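You operate a simulated robot arm through the tools that you are given. There is no shell and no other tool. Be economical: measure what you need, move in short steps, check, and stop when the job is done.

The job below is to be done with a simulated two-armed robot. You get a single attempt, and the scene is never put back.

TASK
Fetch the black strip with three holes and set it on the bare end of the trestle table. Put the round grey patch labelled "26" from the top of the valve bench on the top of the patch press bench and the round grey patch marked "29" on the top of the small table by the grey tubes. Take the orange peg on the top of the valve bench and put it away on the top of the pump bench. Put the black valve that says "56" from the top of the valve bench on the grey small dark sheet there and the black valve that says "59" on the front floor bay. Put the blue fender on the low shelf of the bin rack. Put the big glue pot on the wooden work shelf of the tall rack away on the third shelf from the bottom of the right steel bay. Do these in any order. Set down upright: big glue pot.

The check looks at the end state, three seconds after you hand in, the way a careful person would. Anything else that was tipped, shoved, dropped, spilled or broken makes it a failure. Flat cloth is picked up by pressing the open fingertips on it (5 to 10 N) and closing them slowly along it; thin cloth reads only 2 to 8 mm in the jaws.

THE ROBOT
Two 7-joint arms with two-finger parallel grippers on one trunk, on a base that drives. Base frame: it is fixed to the floor where the robot stands at the start and does not move with it; the origin is under the middle of the robot, x ahead of it, y to its left, z up. Readings come in mm, degrees, newtons and seconds.
The left shoulder is at the start at [-82, 119, 851], the right one opposite. With the tool pointing down near the work surface each hand reaches from about 100 to 580 mm from the robot's upright axis, wherever it stands, measured 20 degrees to its own side. Places, roughly: bare end of the trestle table [3700, 3500, 600]; big glue pot [-6250, 5500, 1000]; black strip with three holes [500, 250, 750]; black valve [4250, 500, 750]; blue fender (8x8x31 cm) [-4000, 5400, 700]; front floor bay (22x30 cm) [4400, 3500, 620]; low shelf of the bin rack [-4000, 8300, 300]; orange peg (4x4x5 cm) [5300, 200, 800]; round grey patch [5250, 750, 750]; small dark sheet [4250, 250, 750]; third shelf of the right steel bay [6200, 11900, 1200]; top of the patch press bench [2600, 500, 800]; top of the pump bench [2700, 3500, 800]; top of the small table by the grey tubes [1600, 3500, 800]. Payload 3.43 kg a hand.
Tool frame (each hand has its own): the origin (TCP) lies between the finger pads and is the grasp point; the fingertips stand 30 mm ahead of it; z points along the fingers, y is the line along which they close. Largest opening 94 mm; finger width 28, thickness 10; the body of the gripper, 50 by 96 mm, starts 55 mm behind the TCP.
Orientation is told as [roll, pitch, yaw] about the base's x, y, z axes, in that order, counted from this pose: with the fingers straight down and closing along the base's y, the tool's x points along the base's -x, its y along +y and its z along -z.

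THE INTERFACE
- The arms move only by the tool servo_tool. It takes "left_moves", "right_moves" or both (then of equal length, played together; a hand with none holds still); each is a list that holds one entry, the list of rows, each a list of 6 numbers: the shift along the tool's x, y, z in mm, then the turn, a rotation vector about the tool's x, y, z in degrees. In form: [[[dx, dy, dz, wx, wy, wz], ...]]. A call has 1 to 20 rows; each row is the pose to reach, as a shift and turn from the pose commanded when the call began, along the tool's axes at that moment. "left_fingers" and "right_fingers" are, for a hand that has rows, the gripper command, from -1 (fully open) to 1 (shut), values between in proportion, set as the call begins (left out, the last holds). Each row takes 0.2 s and may step no farther than 50 mm and 8.6 degrees from the row before; otherwise, or with a gripper value out of range, the whole call is refused. A pose out of reach is approached as far as the arm can. The call stops where the force on the tool passes 40 N (or 10 N more than at its start, if that is more) or the arm is blocked; 0.2 s more then pass. Each finger travels about 153 mm/s and halts on what it meets, pressing with about 38 N; the grip force reading is that of the motor and also rises with nothing between the fingers. The clock runs only during rows and for 0.2 s after the last one: add rows that repeat a pose to give the fingers time. The reply holds the time, the measured pose of the TCP, the force on the tool along the base axes, the opening and the grip force, in the units named above and with some noise, with the torque about the TCP (base axes, N m) and any sound that the robot's microphone picked up, and new pictures: "pictures" is both (left out), scene, wrist or none (wrist: the cameras of the hands that moved).
- Cameras (640 x 400 px; columns grow to the right, rows downward): "scene" is now at [41.5, 24.6, 1557]; the picture's right is [0.26, -0.97, 0.00], its down [-0.77, -0.20, -0.60] and it looks along [0.58, 0.15, -0.80] (base axes); focal length 257 px, centre (320, 200). "left" rides on the left gripper at [76, -14, -103] in its tool frame; the picture's right is [0.18, 0.98, 0.00], its down [-0.75, 0.14, -0.64] and it looks along [-0.63, 0.12, 0.77] (tool axes); focal length 243 px, centre (320, 200). "right" rides on the right gripper at [76, 14, -102] in its tool frame; the picture's right is [-0.18, 0.98, 0.00], its down [-0.75, -0.14, -0.64] and it looks along [-0.63, -0.12, 0.77] (tool axes); focal length 243 px, centre (320, 200). There is no depth. A picture from a camera that has moved, and an enlarged one, comes with that camera's place and axes in the base frame and with its lens. The place of the scene camera against the robot may be out by one fixed shift of up to 18 mm in any direction.
- lift_body(by): slides the trunk up (or, below 0, down) by that many mm; the arms and the scene camera ride with it, the base frame stays. It gives what a move gives, with no picture.
- base_move(legs): drives the robot by 1 to 6 legs, each [ahead, left, turn to the left] in mm, mm and degrees, along the robot's own axes; the way and the turn of a leg run together, so that a leg with both is an arc; at most 1500 mm and 180 degrees a leg. The arms and the cameras ride along, it lands a little off, and it stops where it bumps. It gives what a move gives, and a new picture of the scene camera.
- pan_tilt(pan, tilt): turns the head with the scene camera to pan (to the left, within 143 degrees either way) and tilt (down, from -29 to 69), counted from straight ahead of the robot. It gives what a move gives, and a new picture of the scene camera.
- zoom(camera, box): a new picture of the part [left, top, right, bottom] of that camera's present view, enlarged. The clock stands still meanwhile.
- hand_in(): hands the job in; it is judged then, once.

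Work in short steps. Places have to be worked out from the pictures, the camera data and where the tool is seen: move nearer, look again, correct. Check each grasp and each placing, and mend what went wrong. You have 483 turns and 360 pictures in all, those below and enlarged ones among them. Open the grippers and draw the arms clear of the work before you hand the job in, unless the task says otherwise; then end with one line.

The tools are called after "Call:" as a command line: name --argument value ..., lists and objects as JSON in quotes. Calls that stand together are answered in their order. servo_tool: Moves the arms, as the interface text tells. Its arguments: {"type":"object","properties":{"left_moves":{"type":"array"},"left_fingers":{"type":"number"},"right_moves":{"type":"array"},"right_fingers":{"type":"number"},"pictures":{"type":"string","enum":["both","scene","wrist","none"]}},"required":[]} The other tools are called the same way: lift_body (by) slides the trunk up or down; base_move (legs) drives the base; pan_tilt (pan, tilt) turns the head that bears the scene camera; zoom (camera, box) takes an enlarged picture of a part of a camera's view; hand_in () hands the job in.

At the start:

```text
clock: 0.0
left_eef_pos: [299.0, 308.2, 1081.0]
left_orientation: [0.0, 0.1, 0.0]
left_wrist_force: [0.0, 0.0, 0.7]
left_ft_torque: [0.0, -0.04, 0.01]
left_opening: 93.9
left_grip_force: 0.0
right_eef_pos: [297.2, -7.0, 1101.5]
right_orientation: [0.0, 0.0, 0.1]
right_wrist_force: [-0.1, -0.1, -0.2]
right_ft_torque: [0.04, 0.0, 0.02]
right_opening: 93.7
right_grip_force: 0.0
trunk travel left (down, up): [-275.0, 60.0]
robot x, y, heading: [-2.7, -1.2, -0.1]
head pan, tilt: [14.9, 52.9]
```

scene: 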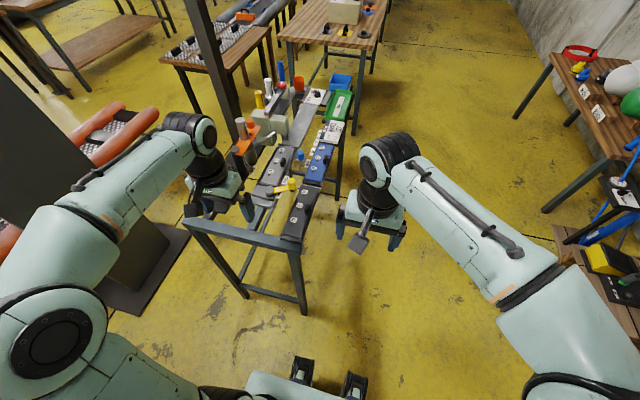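
right: 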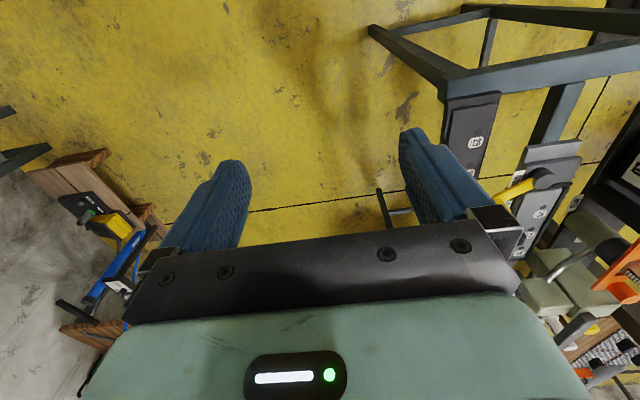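
left: 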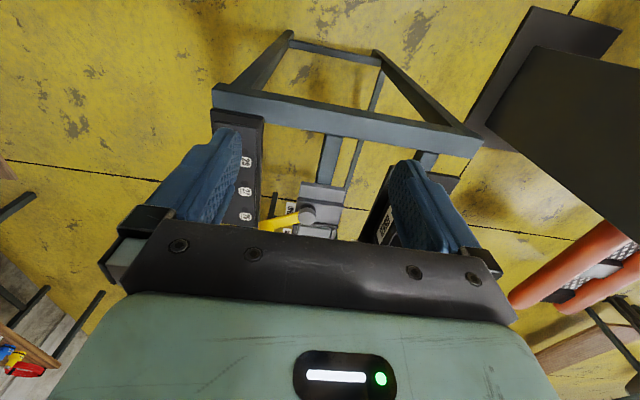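

The table with strips is just ahead. I enlarge the scene view to find the strip with three holes.

Call:
zoom --camera "scene" --box '[180, 60, 380, 260]'

Call:
zoom --camera "left" --box '[200, 80, 480, 255]'

```text
2.00 times, centred on (280, 160) of scene
camera zoom: at [41.5, 24.6, 1557.0], right [0.26, -0.97, 0.0], down [-0.77, -0.2, -0.6], along [0.58, 0.15, -0.8], focal length 513 px, centre (400, 280)
```

zoom: 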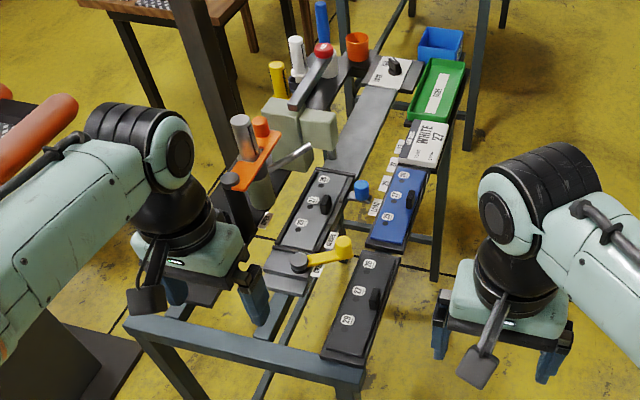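

```text
2.29 times, centred on (340, 168) of left
camera zoom: at [223.7, 294.5, 1182.9], right [-0.18, 0.98, 0.0], down [0.75, 0.14, 0.64], along [0.63, 0.12, -0.77], focal length 555 px, centre (274, 274)
```

zoom: 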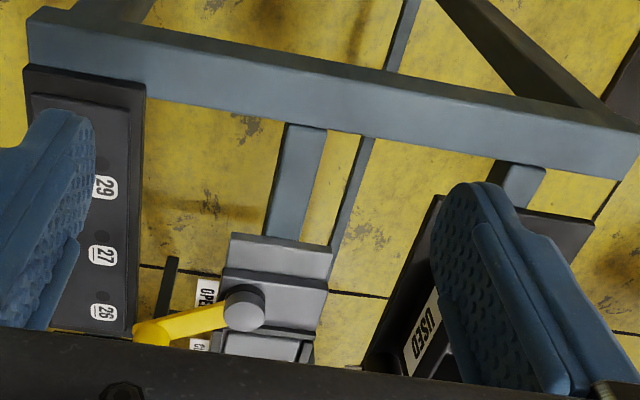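

Call:
zoom --camera "scene" --box '[260, 130, 340, 250]'

Call:
zoom --camera "scene" --box '[160, 0, 400, 130]'

```text
3.33 times, centred on (300, 190) of scene
camera zoom: at [41.5, 24.6, 1557.0], right [0.26, -0.97, 0.0], down [-0.77, -0.2, -0.6], along [0.58, 0.15, -0.8], focal length 855 px, centre (387, 233)
```

zoom: 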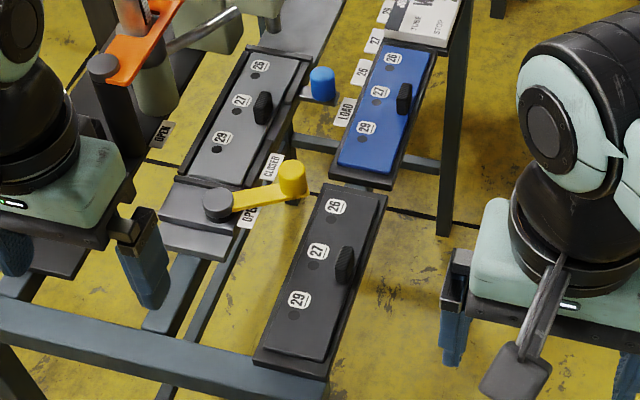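

```text
2.67 times, centred on (280, 65) of scene
camera zoom: at [41.5, 24.6, 1557.0], right [0.26, -0.97, 0.0], down [-0.77, -0.2, -0.6], along [0.58, 0.15, -0.8], focal length 684 px, centre (427, 560)
```

zoom: 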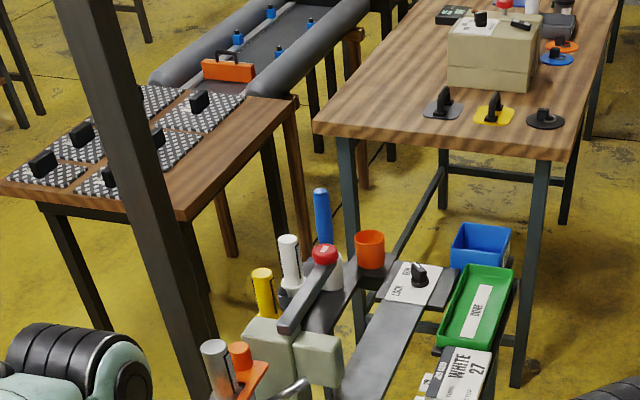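

The nearest black strip has a fin handle at about [544, 200, 790]. I drive 60 mm ahead for reach and get a fresh view.

Call:
base_move --legs '[[60, 0, 0]]'

```text
clock: 1.0
left_eef_pos: [357.7, 307.8, 1080.2]
left_orientation: [0.0, 0.0, 0.1]
left_wrist_force: [0.0, -0.2, 0.3]
left_ft_torque: [0.04, 0.04, -0.01]
left_opening: 93.8
left_grip_force: 0.1
right_eef_pos: [355.3, -6.8, 1102.2]
right_orientation: [-0.1, 0.0, 0.1]
right_wrist_force: [-0.2, 0.2, 0.2]
right_ft_torque: [0.0, 0.02, 0.0]
right_opening: 93.8
right_grip_force: 0.0
trunk travel left (down, up): [-275.0, 60.0]
robot x, y, heading: [60.5, -1.2, 0.3]
head pan, tilt: [14.9, 52.9]
camera scene: at [101.7, 24.7, 1557.0], right [0.26, -0.97, 0.0], down [-0.77, -0.21, -0.6], along [0.58, 0.16, -0.8], focal length 257 px, centre (320, 200)
```

scene: 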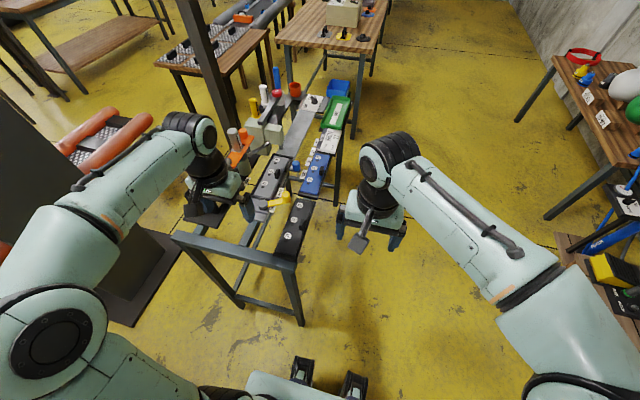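

I bring the left hand above the handle, stopping higher to look.

Call:
servo_tool --left_moves '[[[-25, -22, 24, 0, 0, 0], [-50, -44, 48, 0, 0, 0], [-75, -66, 72, 0, 0, 0], [-100, -88, 96, 0, 0, 0], [-125, -106, 120, 0, 0, 0], [-125, -106, 120, 0, 0, 0]]]' --left_fingers -1

```text
clock: 2.4
left_eef_pos: [484.2, 201.1, 960.3]
left_orientation: [-0.1, 0.0, 0.1]
left_wrist_force: [-0.4, 0.5, 1.0]
left_ft_torque: [-0.01, -0.02, 0.01]
left_opening: 93.9
left_grip_force: 0.0
right_eef_pos: [356.4, -6.1, 1102.4]
right_orientation: [-0.1, 0.0, 0.2]
right_wrist_force: [-0.1, -0.2, -0.4]
right_ft_torque: [-0.01, -0.01, -0.01]
right_opening: 94.2
right_grip_force: 0.1
trunk travel left (down, up): [-275.0, 60.0]
robot x, y, heading: [56.3, 0.2, 0.3]
head pan, tilt: [14.9, 52.9]
camera scene: at [100.1, 24.9, 1557.0], right [0.26, -0.97, 0.0], down [-0.77, -0.21, -0.6], along [0.58, 0.16, -0.8], focal length 257 px, centre (320, 200)
camera left: at [408.1, 188.2, 1063.1], right [-0.19, 0.98, 0.0], down [0.75, 0.14, 0.64], along [0.63, 0.12, -0.77], focal length 243 px, centre (320, 200)
```

scene: 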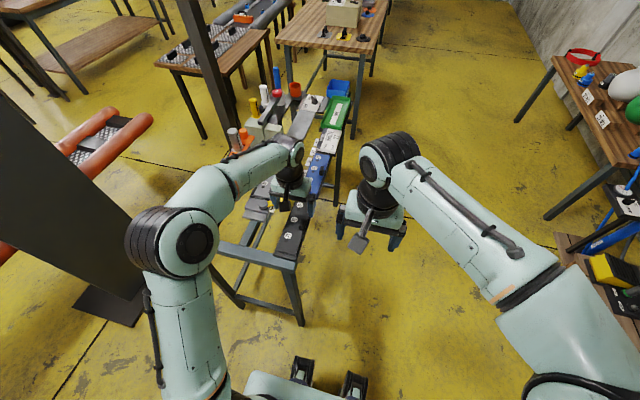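
left: 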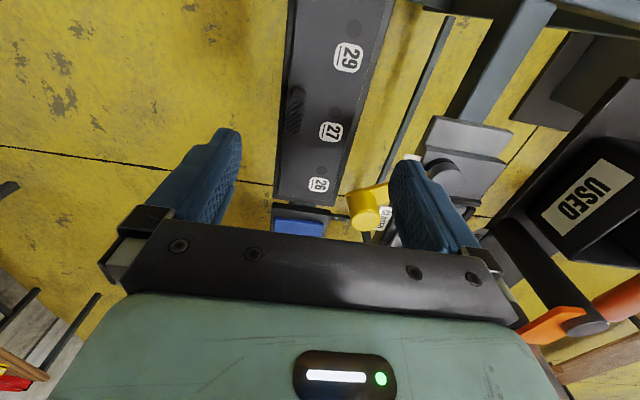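

The wrist view puts the fin near [510, 178]; I zoom to read it better before descending.

Call:
zoom --camera "left" --box '[250, 0, 410, 220]'

Call:
zoom --camera "scene" --box '[230, 150, 340, 280]'

```text
1.82 times, centred on (330, 110) of left
camera zoom: at [408.1, 188.2, 1063.1], right [-0.19, 0.98, 0.0], down [0.75, 0.14, 0.64], along [0.63, 0.12, -0.77], focal length 441 px, centre (302, 364)
```

zoom: 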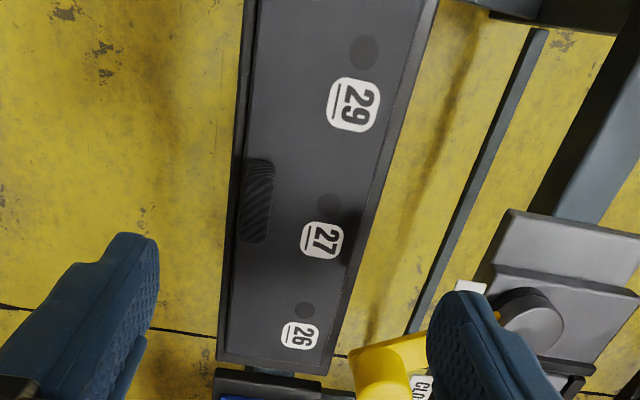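

```text
3.08 times, centred on (285, 215) of scene
camera zoom: at [100.1, 24.9, 1557.0], right [0.26, -0.97, 0.0], down [-0.77, -0.21, -0.6], along [0.58, 0.16, -0.8], focal length 790 px, centre (428, 154)
```

zoom: 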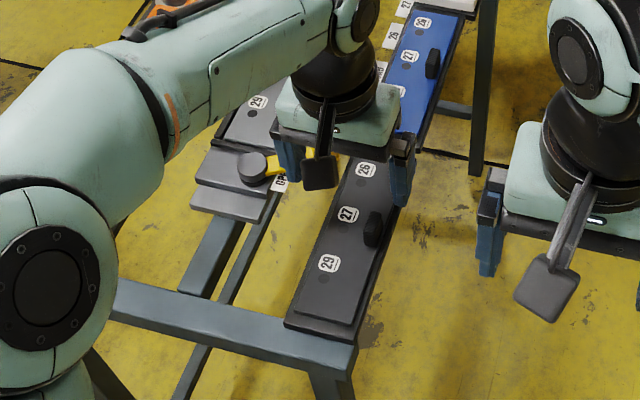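

The two views disagree a bit, so I lower the hand 60 mm and triangulate with the wrist camera itself.

Call:
servo_tool --left_moves '[[[0, 0, 30, 0, 0, 0], [0, 0, 60, 0, 0, 0], [0, 0, 60, 0, 0, 0]]]' --pictures "none"

Call:
zoom --camera "left" --box '[250, 0, 410, 220]'

```text
clock: 3.2
left_eef_pos: [482.5, 201.4, 900.2]
left_orientation: [0.1, 0.0, 0.1]
left_wrist_force: [0.7, -0.5, 0.0]
left_ft_torque: [0.0, -0.02, -0.02]
left_opening: 93.8
left_grip_force: 0.0
right_eef_pos: [356.1, -6.1, 1102.0]
right_orientation: [0.0, -0.1, 0.1]
right_wrist_force: [-0.1, 0.3, 0.7]
right_ft_torque: [0.02, -0.01, -0.04]
right_opening: 94.1
right_grip_force: 0.0
trunk travel left (down, up): [-275.0, 60.0]
robot x, y, heading: [64.3, -1.5, 0.0]
head pan, tilt: [14.9, 52.9]
```

```text
1.82 times, centred on (330, 110) of left
camera zoom: at [407.7, 187.6, 1002.2], right [-0.19, 0.98, 0.0], down [0.75, 0.14, 0.64], along [0.63, 0.12, -0.77], focal length 441 px, centre (302, 364)
```

zoom: 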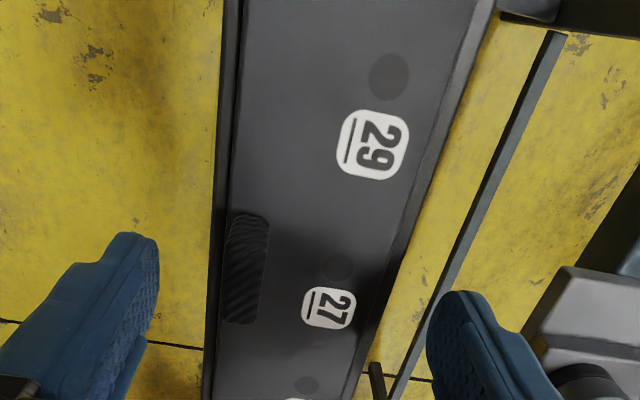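

Triangulation gives the fin top at about [469, 181, 885] and the strip surface at about 854, higher than listed. I centre over the fin and lower slightly.

Call:
servo_tool --left_moves '[[[7, -10, 0, 0, 0, 0], [13, -20, 0, 0, 0, 0], [13, -20, 8, 0, 0, 0], [13, -20, 8, 0, 0, 0]]]' --pictures "wrist"

```text
clock: 4.2
left_eef_pos: [469.9, 182.5, 892.2]
left_orientation: [0.0, 0.0, 0.1]
left_wrist_force: [0.0, -0.3, -0.1]
left_ft_torque: [0.03, -0.01, 0.02]
left_opening: 94.1
left_grip_force: 0.1
right_eef_pos: [356.6, -6.1, 1103.0]
right_orientation: [-0.1, 0.0, 0.1]
right_wrist_force: [0.2, 0.4, 0.1]
right_ft_torque: [-0.02, -0.01, -0.03]
right_opening: 93.9
right_grip_force: 0.0
trunk travel left (down, up): [-275.0, 60.0]
robot x, y, heading: [56.3, 1.8, 0.2]
head pan, tilt: [14.9, 52.9]
camera left: at [394.3, 168.1, 994.6], right [-0.19, 0.98, 0.0], down [0.75, 0.14, 0.64], along [0.63, 0.12, -0.77], focal length 243 px, centre (320, 200)
```

left: 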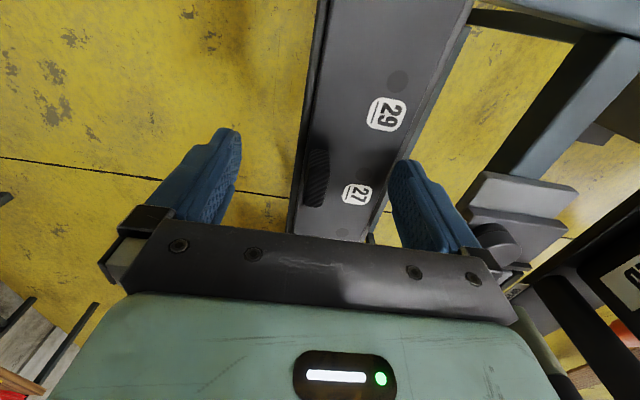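

The fin is centred between the fingers. I lower 4 mm more and close.

Call:
servo_tool --left_moves '[[[0, 0, 5, 0, 0, 0], [0, 0, 5, 0, 0, 0]]]' --pictures "none"

Call:
servo_tool --left_moves '[[[0, 0, 0, 0, 0, 0], [0, 0, 0, 0, 0, 0], [0, 0, 0, 0, 0, 0], [0, 0, 0, 0, 0, 0]]]' --left_fingers 1 --pictures "wrist"

```text
clock: 4.8
left_eef_pos: [470.7, 181.7, 887.2]
left_orientation: [-0.1, 0.0, 0.1]
left_wrist_force: [-0.1, -0.6, -0.2]
left_ft_torque: [-0.03, 0.02, -0.01]
left_opening: 93.9
left_grip_force: 0.0
right_eef_pos: [356.9, -6.1, 1103.0]
right_orientation: [0.0, 0.1, 0.1]
right_wrist_force: [-0.3, -1.1, -0.3]
right_ft_torque: [-0.01, 0.01, 0.0]
right_opening: 94.2
right_grip_force: 0.0
trunk travel left (down, up): [-275.0, 60.0]
robot x, y, heading: [61.8, 2.8, 0.1]
head pan, tilt: [14.9, 52.9]
```

```text
clock: 5.8
left_eef_pos: [471.1, 181.3, 888.6]
left_orientation: [0.0, -0.1, 0.1]
left_wrist_force: [0.2, -1.0, 4.7]
left_ft_torque: [-0.02, 0.12, -0.05]
left_opening: 12.3
left_grip_force: 38.1
right_eef_pos: [355.7, -6.3, 1102.9]
right_orientation: [0.0, 0.0, 0.1]
right_wrist_force: [0.3, 0.1, -0.9]
right_ft_torque: [0.01, 0.03, -0.03]
right_opening: 93.9
right_grip_force: 0.2
trunk travel left (down, up): [-275.0, 60.0]
robot x, y, heading: [61.0, -3.8, 0.3]
head pan, tilt: [14.9, 52.9]
camera left: at [394.6, 168.1, 989.7], right [-0.19, 0.98, 0.0], down [0.75, 0.14, 0.64], along [0.63, 0.12, -0.77], focal length 243 px, centre (320, 200)
```

left: 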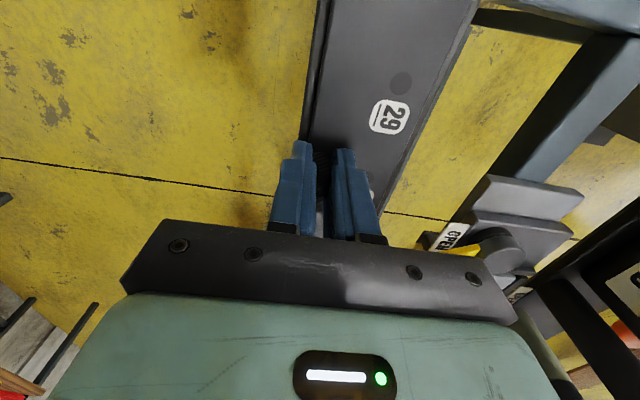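

Gripped at 12 mm. I lift it 150 mm straight up and look.

Call:
servo_tool --left_moves '[[[0, 0, -15, 0, 0, 0], [0, 0, -30, 0, 0, 0], [0, 0, -70, 0, 0, 0], [0, 0, -110, 0, 0, 0], [0, 0, -150, 0, 0, 0], [0, 0, -150, 0, 0, 0]]]' --pictures "both"

```text
clock: 7.2
left_eef_pos: [469.9, 183.8, 1039.0]
left_orientation: [0.0, -0.1, 0.0]
left_wrist_force: [0.0, 0.1, -0.9]
left_ft_torque: [-0.03, -0.01, 0.01]
left_opening: 12.1
left_grip_force: 38.0
right_eef_pos: [356.8, -6.4, 1103.5]
right_orientation: [-0.1, 0.0, 0.0]
right_wrist_force: [-0.2, -0.2, -0.3]
right_ft_torque: [0.03, -0.04, 0.01]
right_opening: 94.0
right_grip_force: 0.0
trunk travel left (down, up): [-275.0, 60.0]
robot x, y, heading: [60.9, -0.6, 0.1]
head pan, tilt: [14.9, 52.9]
camera scene: at [101.0, 24.8, 1557.0], right [0.26, -0.97, 0.0], down [-0.77, -0.21, -0.6], along [0.58, 0.16, -0.8], focal length 257 px, centre (320, 200)
camera left: at [393.5, 170.2, 1140.4], right [-0.18, 0.98, 0.0], down [0.75, 0.14, 0.64], along [0.63, 0.12, -0.77], focal length 243 px, centre (320, 200)
```

scene: 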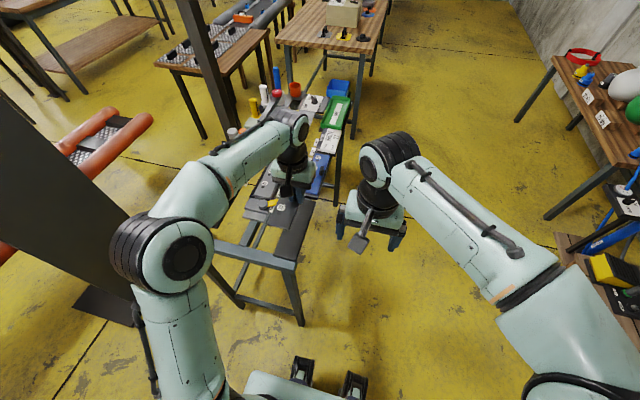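
left: 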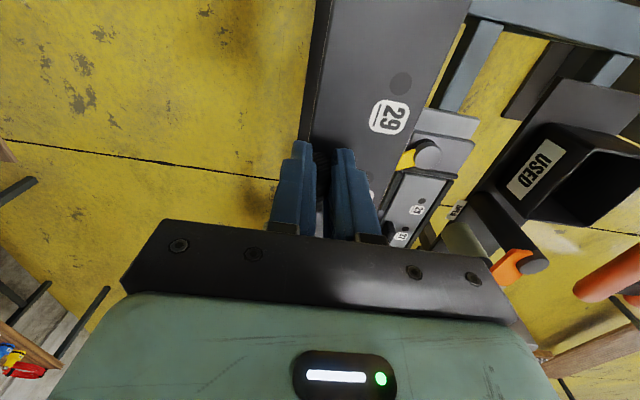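

The strip is held level. I back off 200 mm and look around the room with a level head.

Call:
base_move --legs '[[-200, 0, 0]]'

Call:
pan_tilt --pan -30 --tilt 15

Call:
pan_tilt --pan 40 --tilt 15

Call:
pan_tilt --pan 120 --tilt 15

```text
clock: 8.7
left_eef_pos: [349.7, 175.3, 1031.7]
left_orientation: [0.2, 0.9, -0.6]
left_wrist_force: [-0.6, -0.3, -2.0]
left_ft_torque: [-0.03, 0.0, 0.0]
left_opening: 12.2
left_grip_force: 37.7
right_eef_pos: [235.9, -14.1, 1097.4]
right_orientation: [0.3, 1.0, -0.7]
right_wrist_force: [-1.1, 0.7, -0.3]
right_ft_torque: [-0.02, -0.01, -0.01]
right_opening: 94.0
right_grip_force: 0.1
trunk travel left (down, up): [-275.0, 60.0]
robot x, y, heading: [-79.1, 0.3, -0.7]
head pan, tilt: [14.9, 52.9]
stopped in leg 1: the robot was blocked; the commanded pose is now the measured one
camera scene: at [-11.6, 18.8, 1556.5], right [0.25, -0.97, -0.01], down [-0.78, -0.19, -0.59], along [0.57, 0.15, -0.81], focal length 257 px, centre (320, 200)
```

scene: 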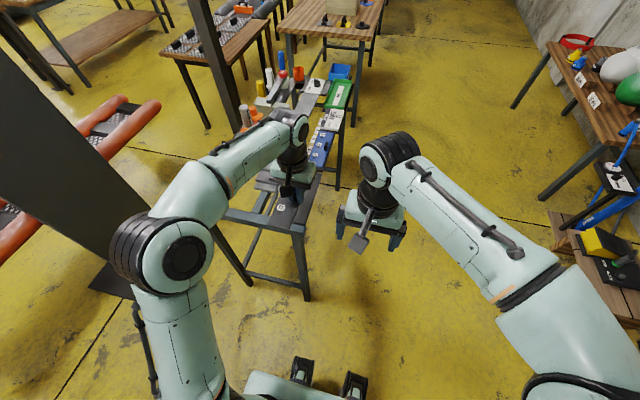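

```text
clock: 9.8
left_eef_pos: [350.6, 177.5, 1030.6]
left_orientation: [0.1, 1.1, -0.4]
left_wrist_force: [-0.3, 0.6, -1.0]
left_ft_torque: [-0.02, 0.0, 0.0]
left_opening: 12.2
left_grip_force: 37.8
right_eef_pos: [237.5, -13.1, 1095.8]
right_orientation: [0.0, 1.2, -0.5]
right_wrist_force: [0.4, 0.2, 0.8]
right_ft_torque: [-0.03, -0.02, 0.01]
right_opening: 93.9
right_grip_force: 0.0
trunk travel left (down, up): [-275.0, 60.0]
robot x, y, heading: [-77.6, 2.5, -0.4]
head pan, tilt: [-30.0, 15.0]
camera scene: at [0.9, -45.4, 1613.2], right [-0.51, -0.86, 0.01], down [-0.24, 0.13, -0.96], along [0.83, -0.49, -0.28], focal length 257 px, centre (320, 200)
```

scene: 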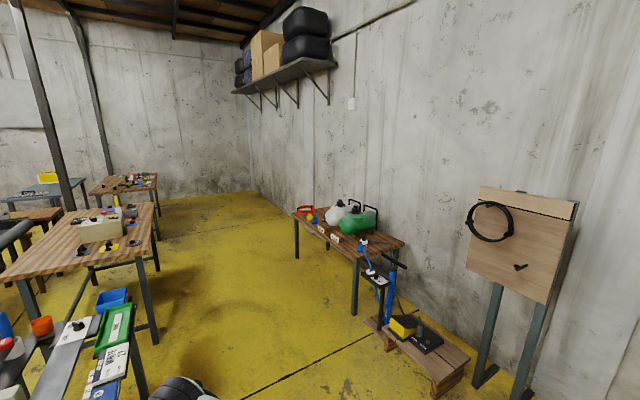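

```text
clock: 11.3
left_eef_pos: [350.8, 176.2, 1030.3]
left_orientation: [0.1, 1.0, -0.5]
left_wrist_force: [0.3, 1.1, -1.3]
left_ft_torque: [0.01, 0.01, 0.01]
left_opening: 12.6
left_grip_force: 38.3
right_eef_pos: [237.4, -12.1, 1096.8]
right_orientation: [0.1, 1.0, -0.5]
right_wrist_force: [0.8, 0.0, -0.9]
right_ft_torque: [0.03, -0.02, 0.01]
right_opening: 93.8
right_grip_force: 0.1
trunk travel left (down, up): [-275.0, 60.0]
robot x, y, heading: [-76.6, -1.7, -0.3]
head pan, tilt: [40.0, 15.0]
camera scene: at [-7.8, 61.3, 1614.0], right [0.64, -0.77, -0.01], down [-0.22, -0.16, -0.96], along [0.74, 0.61, -0.27], focal length 257 px, centre (320, 200)
```

scene: 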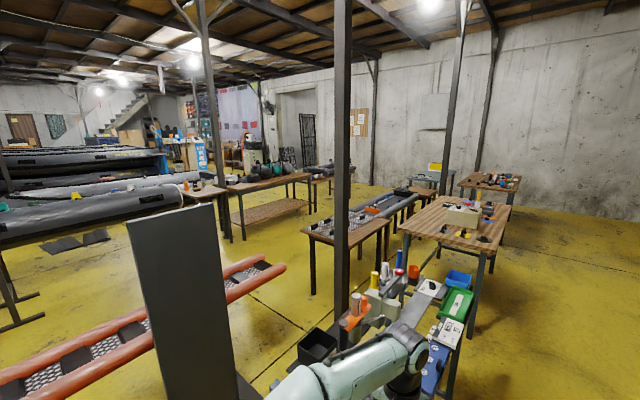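

```text
clock: 12.8
left_eef_pos: [352.2, 177.6, 1030.4]
left_orientation: [0.1, 1.1, -0.5]
left_wrist_force: [-0.1, 0.6, -1.1]
left_ft_torque: [-0.01, 0.0, 0.03]
left_opening: 12.1
left_grip_force: 37.8
right_eef_pos: [237.8, -13.1, 1097.4]
right_orientation: [0.1, 1.0, -0.5]
right_wrist_force: [-0.1, -0.7, -0.9]
right_ft_torque: [-0.02, -0.02, -0.01]
right_opening: 94.1
right_grip_force: 0.1
trunk travel left (down, up): [-275.0, 60.0]
robot x, y, heading: [-80.2, 2.4, -0.6]
head pan, tilt: [120.0, 15.0]
camera scene: at [-125.6, 83.3, 1616.4], right [0.87, 0.49, -0.02], down [0.11, -0.22, -0.97], along [-0.48, 0.84, -0.25], focal length 257 px, centre (320, 200)
```

scene: 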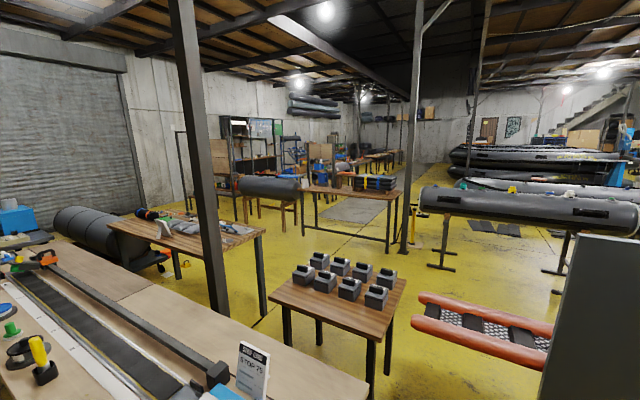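

The robot backed into the bench behind (tilted 1°). I go forward 70 mm to relieve and check behind.

Call:
base_move --legs '[[70, 0, 0]]'

Call:
pan_tilt --pan 143 --tilt 40

Call:
pan_tilt --pan -130 --tilt 40

```text
clock: 13.8
left_eef_pos: [398.6, 178.0, 1037.2]
left_orientation: [-0.1, 0.1, -0.5]
left_wrist_force: [-0.1, 1.2, -1.2]
left_ft_torque: [-0.02, 0.01, 0.0]
left_opening: 11.9
left_grip_force: 38.3
right_eef_pos: [284.6, -10.0, 1102.4]
right_orientation: [0.0, -0.1, -0.6]
right_wrist_force: [0.6, -0.1, 0.3]
right_ft_torque: [0.02, 0.01, 0.01]
right_opening: 94.2
right_grip_force: 0.0
trunk travel left (down, up): [-275.0, 60.0]
robot x, y, heading: [-13.3, -4.3, -0.6]
head pan, tilt: [120.0, 15.0]
camera scene: at [-87.7, 86.0, 1614.6], right [0.87, 0.49, 0.0], down [0.13, -0.23, -0.97], along [-0.48, 0.84, -0.26], focal length 257 px, centre (320, 200)
```

scene: 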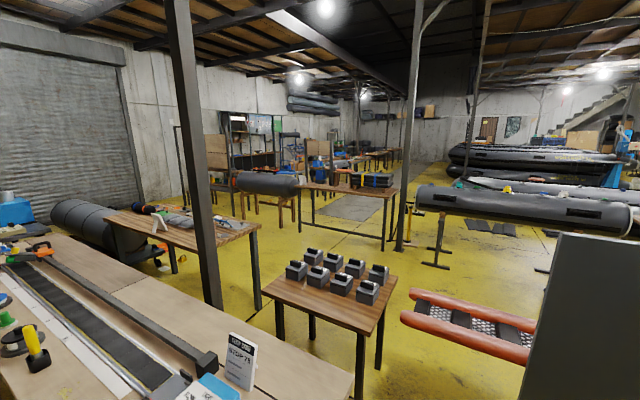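

```text
clock: 14.7
left_eef_pos: [397.2, 179.5, 1037.9]
left_orientation: [0.0, 0.0, -0.5]
left_wrist_force: [-0.6, 0.6, -0.8]
left_ft_torque: [-0.01, 0.04, -0.01]
left_opening: 12.0
left_grip_force: 38.7
right_eef_pos: [283.9, -8.7, 1103.3]
right_orientation: [0.1, 0.0, -0.5]
right_wrist_force: [-0.2, 0.6, -0.1]
right_ft_torque: [-0.01, 0.01, 0.02]
right_opening: 93.7
right_grip_force: 0.0
trunk travel left (down, up): [-275.0, 60.0]
robot x, y, heading: [-12.1, -2.3, -0.5]
head pan, tilt: [143.0, 40.0]
camera scene: at [-111.0, 56.6, 1575.1], right [0.61, 0.79, 0.0], down [0.51, -0.39, -0.77], along [-0.61, 0.47, -0.64], focal length 257 px, centre (320, 200)
```

scene: 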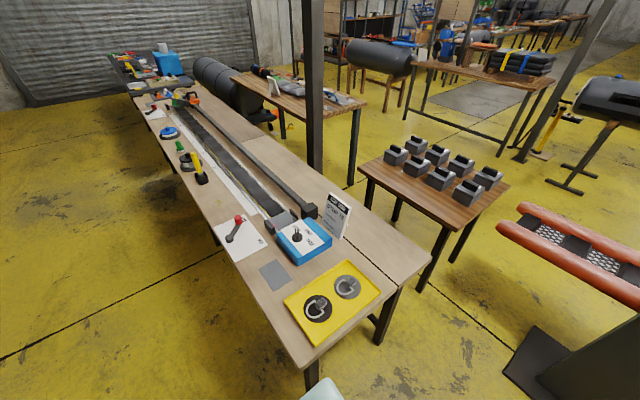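

```text
clock: 18.5
left_eef_pos: [398.3, 178.8, 1038.7]
left_orientation: [0.0, 0.1, -0.5]
left_wrist_force: [-0.1, 0.0, -0.6]
left_ft_torque: [-0.04, 0.04, -0.02]
left_opening: 12.1
left_grip_force: 38.2
right_eef_pos: [283.2, -10.7, 1102.4]
right_orientation: [0.0, 0.0, -0.5]
right_wrist_force: [0.2, 0.0, 0.2]
right_ft_torque: [-0.02, -0.01, 0.01]
right_opening: 94.0
right_grip_force: 0.0
trunk travel left (down, up): [-275.0, 60.0]
robot x, y, heading: [-17.6, -2.5, -0.4]
head pan, tilt: [-130.0, 40.0]
camera scene: at [-98.5, -59.9, 1575.1], right [-0.76, 0.65, 0.0], down [0.42, 0.49, -0.77], along [-0.5, -0.58, -0.64], focal length 257 px, centre (320, 200)
```

scene: 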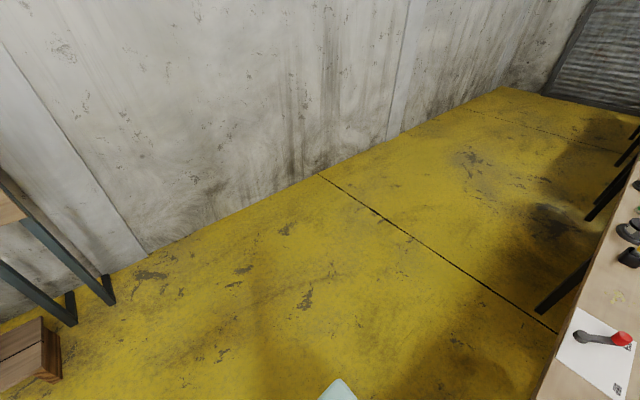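

The room is clear to the right (wall near y -1400). I sidestep right by 500 and drive 1400 ahead along the aisle, then look toward the benches.

Call:
base_move --legs '[[0, -500, 0.5], [1400, 0, 0]]'

Call:
pan_tilt --pan 15 --tilt 20

```text
clock: 29.9
left_eef_pos: [1786.5, -306.2, 1036.8]
left_orientation: [0.0, 0.0, 0.2]
left_wrist_force: [-0.4, 0.6, -0.7]
left_ft_torque: [0.03, 0.03, -0.01]
left_opening: 11.8
left_grip_force: 38.6
right_eef_pos: [1674.1, -496.5, 1102.5]
right_orientation: [0.1, 0.0, 0.4]
right_wrist_force: [-0.6, 0.8, -0.2]
right_ft_torque: [0.02, -0.03, 0.03]
right_opening: 94.1
right_grip_force: 0.1
trunk travel left (down, up): [-275.0, 60.0]
robot x, y, heading: [1378.0, -490.6, 0.2]
head pan, tilt: [-130.0, 40.0]
camera scene: at [1293.1, -551.4, 1575.1], right [-0.77, 0.64, 0.0], down [0.41, 0.49, -0.77], along [-0.49, -0.59, -0.64], focal length 257 px, centre (320, 200)
```

scene: 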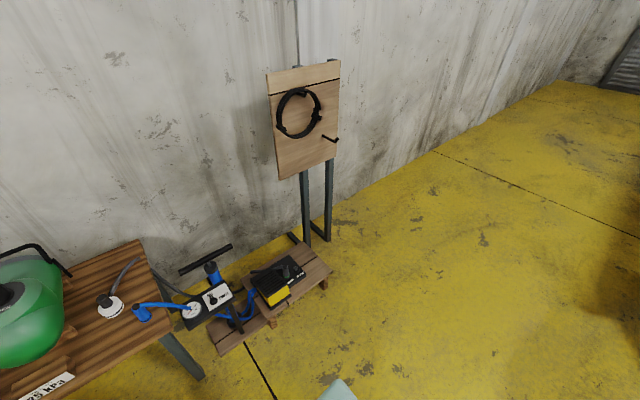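

```text
clock: 32.2
left_eef_pos: [1787.2, -305.5, 1037.7]
left_orientation: [0.1, 0.0, 0.3]
left_wrist_force: [0.6, 0.0, -0.5]
left_ft_torque: [-0.01, 0.01, 0.03]
left_opening: 11.9
left_grip_force: 37.5
right_eef_pos: [1673.7, -496.4, 1102.3]
right_orientation: [0.0, 0.0, 0.3]
right_wrist_force: [-0.2, 0.2, 0.0]
right_ft_torque: [0.01, -0.01, -0.01]
right_opening: 94.1
right_grip_force: 0.0
trunk travel left (down, up): [-275.0, 60.0]
robot x, y, heading: [1377.2, -492.9, 0.5]
head pan, tilt: [15.0, 20.0]
camera scene: at [1437.1, -461.4, 1606.5], right [0.26, -0.96, 0.0], down [-0.33, -0.09, -0.94], along [0.91, 0.25, -0.34], focal length 257 px, centre (320, 200)
```

scene: 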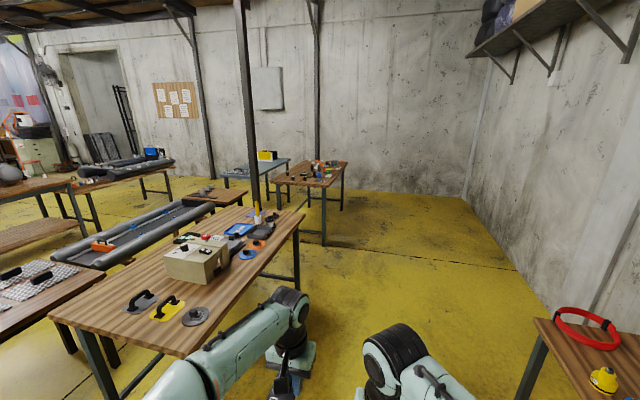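

The press bench is ahead-left and the valve bench beyond. I drive on to beside the valve bench.

Call:
base_move --legs '[[1400, 0, 0], [700, 100, 0]]'

Call:
zoom --camera "scene" --box '[80, 60, 460, 300]'

```text
clock: 42.6
left_eef_pos: [3880.5, -214.4, 1038.5]
left_orientation: [0.0, -0.1, -1.1]
left_wrist_force: [-0.2, -0.8, -1.3]
left_ft_torque: [-0.01, -0.01, -0.01]
left_opening: 12.2
left_grip_force: 37.5
right_eef_pos: [3765.2, -402.9, 1103.1]
right_orientation: [0.1, 0.0, -1.1]
right_wrist_force: [-1.2, -0.3, 0.5]
right_ft_torque: [-0.04, 0.01, 0.0]
right_opening: 93.8
right_grip_force: 0.1
trunk travel left (down, up): [-275.0, 60.0]
robot x, y, heading: [3471.4, -388.2, -1.0]
head pan, tilt: [15.0, 20.0]
camera scene: at [3528.1, -361.9, 1606.5], right [0.24, -0.97, 0.0], down [-0.33, -0.08, -0.94], along [0.91, 0.23, -0.34], focal length 257 px, centre (320, 200)
```

scene: 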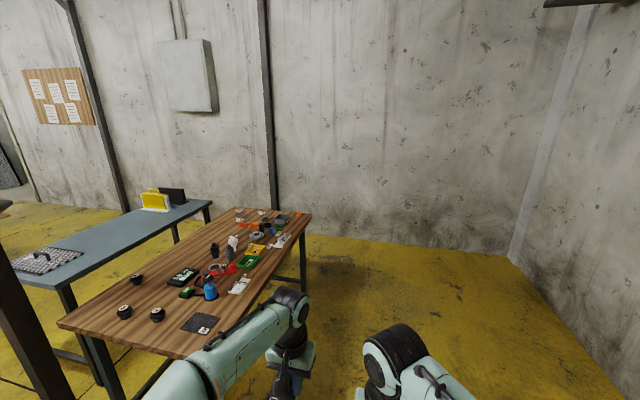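

```text
1.67 times, centred on (270, 180) of scene
camera zoom: at [3528.1, -361.9, 1606.5], right [0.24, -0.97, 0.0], down [-0.33, -0.08, -0.94], along [0.91, 0.23, -0.34], focal length 428 px, centre (403, 233)
```

zoom: 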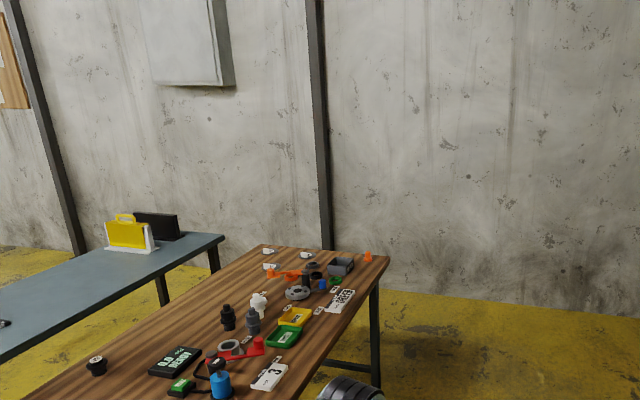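

Valve bench spans about x 4070–5420, y 200–900, with a pillar near (4070, 1075). I'll stand in the gap between the benches, facing the valve bench end.

Call:
base_move --legs '[[225, 0, 1], [0, 400, 0], [0, 400, 0]]'

Call:
pan_tilt --pan 5 --tilt 48

```text
clock: 51.6
left_eef_pos: [4113.6, 580.1, 1036.7]
left_orientation: [0.1, -0.1, -1.2]
left_wrist_force: [-0.2, -0.5, -1.4]
left_ft_torque: [-0.05, -0.01, 0.01]
left_opening: 11.8
left_grip_force: 38.1
right_eef_pos: [3996.3, 392.4, 1103.7]
right_orientation: [0.1, 0.0, -1.4]
right_wrist_force: [0.1, -0.1, 0.1]
right_ft_torque: [0.0, 0.01, -0.01]
right_opening: 93.5
right_grip_force: 0.0
trunk travel left (down, up): [-275.0, 60.0]
robot x, y, heading: [3704.0, 405.8, -1.3]
head pan, tilt: [15.0, 20.0]
camera scene: at [3760.2, 434.9, 1606.5], right [0.24, -0.97, 0.0], down [-0.33, -0.08, -0.94], along [0.91, 0.22, -0.34], focal length 257 px, centre (320, 200)
```

scene: 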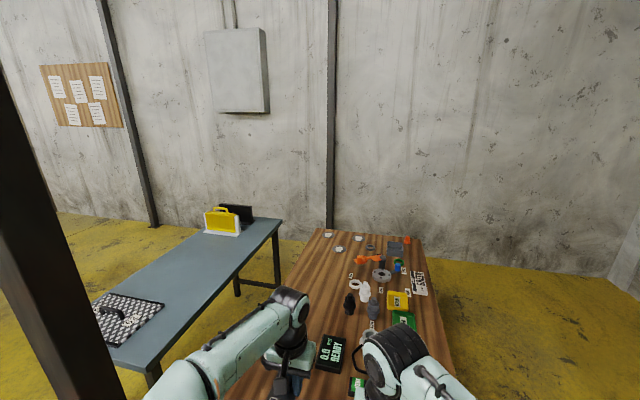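

```text
clock: 52.5
left_eef_pos: [4113.0, 580.2, 1039.2]
left_orientation: [0.0, 0.1, -1.3]
left_wrist_force: [0.9, 0.3, -1.5]
left_ft_torque: [-0.05, 0.0, 0.01]
left_opening: 12.0
left_grip_force: 37.8
right_eef_pos: [3996.7, 391.8, 1103.3]
right_orientation: [0.0, 0.0, -1.3]
right_wrist_force: [-0.6, 1.0, 0.1]
right_ft_torque: [0.0, -0.01, -0.05]
right_opening: 93.8
right_grip_force: 0.0
trunk travel left (down, up): [-275.0, 60.0]
robot x, y, heading: [3701.7, 407.3, -1.3]
head pan, tilt: [5.0, 48.0]
camera scene: at [3748.4, 417.8, 1563.7], right [0.06, -1.0, 0.0], down [-0.74, -0.05, -0.67], along [0.67, 0.04, -0.74], focal length 257 px, centre (320, 200)
```

scene: 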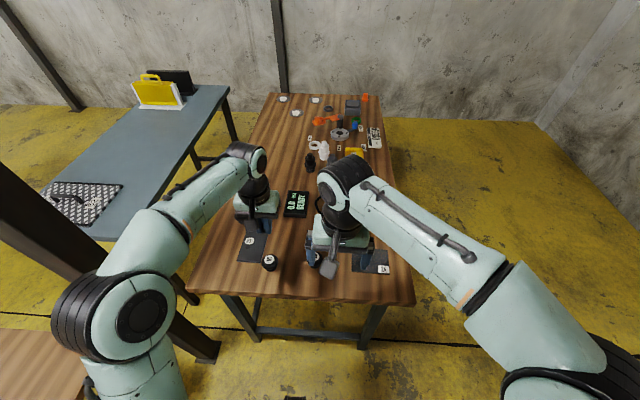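

I zoom to read labels on the valves and find the patches and peg.

Call:
zoom --camera "scene" --box '[230, 200, 410, 310]'

Call:
zoom --camera "scene" --box '[260, 85, 400, 175]'

Call:
zoom --camera "right" --box '[100, 0, 540, 275]'

```text
3.56 times, centred on (320, 255) of scene
camera zoom: at [3748.4, 417.8, 1563.7], right [0.06, -1.0, 0.0], down [-0.74, -0.05, -0.67], along [0.67, 0.04, -0.74], focal length 912 px, centre (320, 4)
```

zoom: 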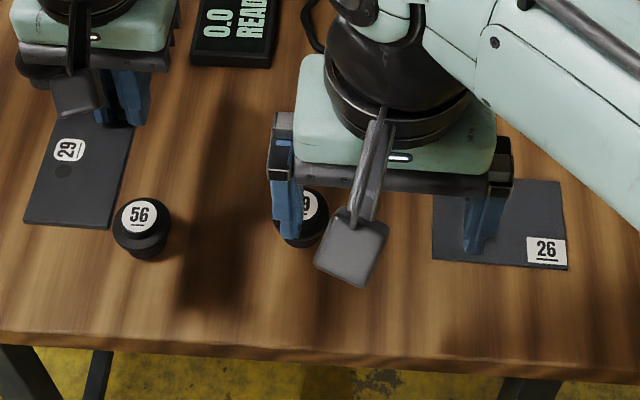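

```text
4.44 times, centred on (330, 130) of scene
camera zoom: at [3748.4, 417.8, 1563.7], right [0.06, -1.0, 0.0], down [-0.74, -0.05, -0.67], along [0.67, 0.04, -0.74], focal length 1140 px, centre (276, 511)
```

zoom: 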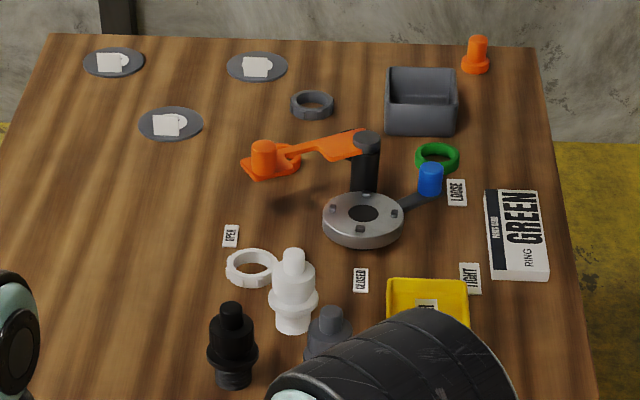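

```text
1.45 times, centred on (320, 138) of right
camera zoom: at [3920.4, 408.3, 1205.3], right [0.21, 0.98, 0.0], down [0.75, -0.16, 0.64], along [0.63, -0.13, -0.77], focal length 353 px, centre (320, 291)
```

zoom: 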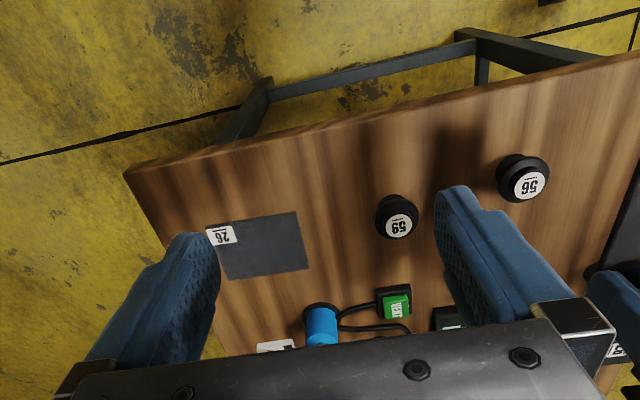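

Valve 56 is at about [4110, 607, ~825], right below my left hand's strip. I raise and retract the left hand with the strip, watching the pillar on the left.

Call:
servo_tool --left_moves '[[[20, 0, -45, 0, 0, 0], [40, 0, -90, 0, 0, 0], [60, 20, -135, 0, 0, 0], [80, 40, -170, 0, 0, 0], [110, 50, -200, 0, 0, 0], [110, 50, -200, 0, 0, 0]]]' --pictures "scene"

```text
refused: row 3 steps farther than a row can; nothing moved
```

Call:
servo_tool --left_moves '[[[20, 0, -40, 0, 0, 0], [40, 0, -80, 0, 0, 0], [60, 10, -120, 0, 0, 0], [80, 30, -155, 0, 0, 0], [100, 40, -190, 0, 0, 0], [110, 50, -210, 0, 0, 0], [110, 50, -210, 0, 0, 0]]]' --pictures "scene"

```text
clock: 54.1
left_eef_pos: [4005.0, 632.2, 1244.6]
left_orientation: [-0.1, 0.4, -1.3]
left_wrist_force: [0.2, 0.7, -1.3]
left_ft_torque: [-0.03, -0.02, 0.01]
left_opening: 12.1
left_grip_force: 37.9
left hand out of reach, approached as far as the arm can: row 6, 7
right_eef_pos: [3996.2, 392.8, 1101.9]
right_orientation: [0.0, 0.0, -1.3]
right_wrist_force: [-0.2, 1.2, 0.1]
right_ft_torque: [0.0, 0.01, 0.01]
right_opening: 94.1
right_grip_force: 0.1
trunk travel left (down, up): [-275.0, 60.0]
robot x, y, heading: [3698.4, 407.1, -1.3]
head pan, tilt: [5.0, 48.0]
camera scene: at [3748.2, 417.7, 1563.6], right [0.06, -1.0, 0.0], down [-0.74, -0.05, -0.67], along [0.67, 0.04, -0.74], focal length 257 px, centre (320, 200)
```

scene: 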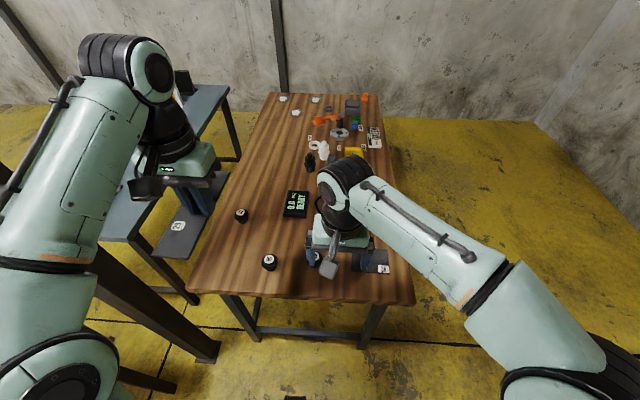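

The left is clear now. I move the right hand to above valve 56, staying high.

Call:
servo_tool --right_moves '[[[-16, 35, 10, 0, 0, 0], [-32, 70, 30, 0, 0, 0], [-48, 105, 55, 0, 0, 0], [-65, 140, 80, 0, 0, 0], [-82, 175, 105, 0, 0, 0], [-95, 205, 130, 0, 0, 0], [-95, 205, 130, 0, 0, 0]]]' --right_fingers -1 --pictures "both"

```text
clock: 55.7
left_eef_pos: [4004.1, 631.5, 1243.7]
left_orientation: [0.0, 0.3, -1.3]
left_wrist_force: [-0.5, 0.0, -0.1]
left_ft_torque: [-0.01, 0.02, -0.03]
left_opening: 11.8
left_grip_force: 37.5
right_eef_pos: [4096.1, 597.5, 971.0]
right_orientation: [0.0, 0.0, -1.3]
right_wrist_force: [1.4, 0.1, -0.1]
right_ft_torque: [0.0, 0.0, 0.01]
right_opening: 94.0
right_grip_force: 0.0
trunk travel left (down, up): [-275.0, 60.0]
robot x, y, heading: [3699.2, 408.6, -1.5]
head pan, tilt: [5.0, 48.0]
camera scene: at [3748.0, 417.1, 1563.6], right [0.06, -1.0, 0.0], down [-0.74, -0.05, -0.67], along [0.67, 0.04, -0.74], focal length 257 px, centre (320, 200)
camera right: at [4019.0, 612.1, 1073.4], right [0.21, 0.98, 0.0], down [0.75, -0.16, 0.64], along [0.63, -0.13, -0.77], focal length 243 px, centre (320, 200)
```

scene: 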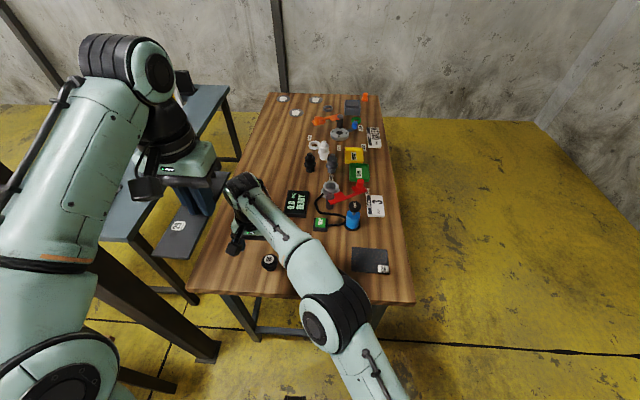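
right: 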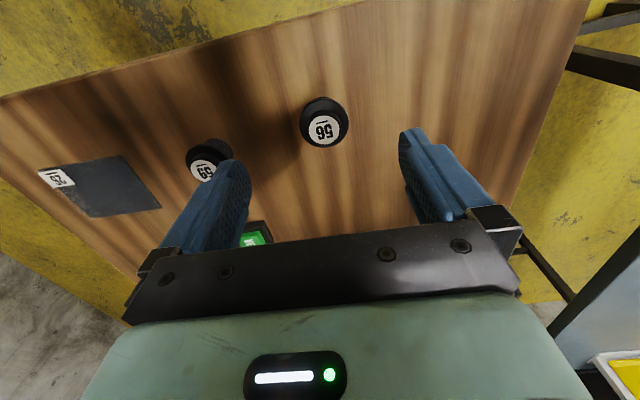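

Triangulation puts valve 56's top at [4119, 595, 836]. I align and descend to z 850, then look.

Call:
servo_tool --right_moves '[[[-12, -2, 30, 0, 0, 0], [-23, -3, 70, 0, 0, 0], [-23, -3, 100, 0, 0, 0], [-23, -3, 118, 0, 0, 0], [-23, -3, 118, 0, 0, 0]]]' --pictures "wrist"

```text
clock: 56.9
left_eef_pos: [4005.2, 631.8, 1244.2]
left_orientation: [0.0, 0.3, -1.3]
left_wrist_force: [0.7, 0.0, -0.7]
left_ft_torque: [-0.04, -0.01, -0.03]
left_opening: 12.1
left_grip_force: 37.6
right_eef_pos: [4118.1, 591.3, 852.1]
right_orientation: [-0.1, 0.0, -1.3]
right_wrist_force: [0.1, -0.5, 0.4]
right_ft_torque: [-0.04, -0.02, -0.01]
right_opening: 94.1
right_grip_force: 0.1
trunk travel left (down, up): [-275.0, 60.0]
robot x, y, heading: [3699.5, 403.8, -1.5]
head pan, tilt: [5.0, 48.0]
camera right: at [4041.9, 606.4, 955.9], right [0.21, 0.98, 0.0], down [0.75, -0.16, 0.64], along [0.63, -0.13, -0.77], focal length 243 px, centre (320, 200)
```

right: 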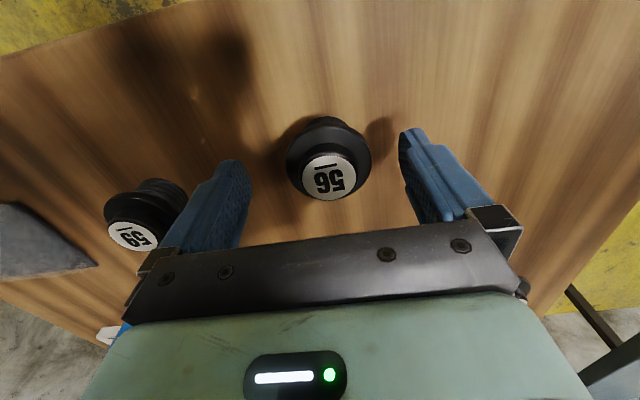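

Aligned within ~4 mm. I descend the rest carefully and close.

Call:
servo_tool --right_moves '[[[0, 3, 10, 0, 0, 0], [0, 4, 20, 0, 0, 0], [0, 4, 28, 0, 0, 0], [0, 4, 28, 0, 0, 0]]]' --pictures "wrist"

```text
clock: 57.9
left_eef_pos: [4003.5, 631.6, 1243.7]
left_orientation: [0.0, 0.3, -1.4]
left_wrist_force: [-0.1, -1.3, -0.6]
left_ft_torque: [-0.01, 0.01, -0.02]
left_opening: 12.2
left_grip_force: 38.3
right_eef_pos: [4117.8, 596.7, 830.5]
right_orientation: [0.1, -0.3, -1.4]
right_wrist_force: [-0.7, -2.0, 18.7]
right_ft_torque: [-0.96, 0.34, -0.02]
right_opening: 93.9
right_grip_force: 0.1
trunk travel left (down, up): [-275.0, 60.0]
robot x, y, heading: [3700.1, 407.2, -1.3]
head pan, tilt: [5.0, 48.0]
camera right: at [4041.7, 611.5, 932.5], right [0.21, 0.98, 0.0], down [0.75, -0.16, 0.65], along [0.63, -0.13, -0.76], focal length 243 px, centre (320, 200)
```

right: 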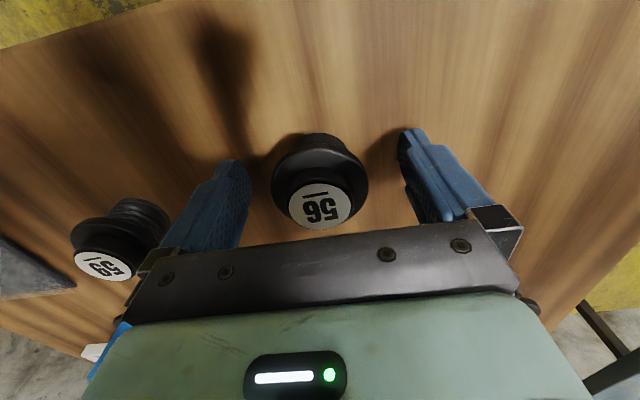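

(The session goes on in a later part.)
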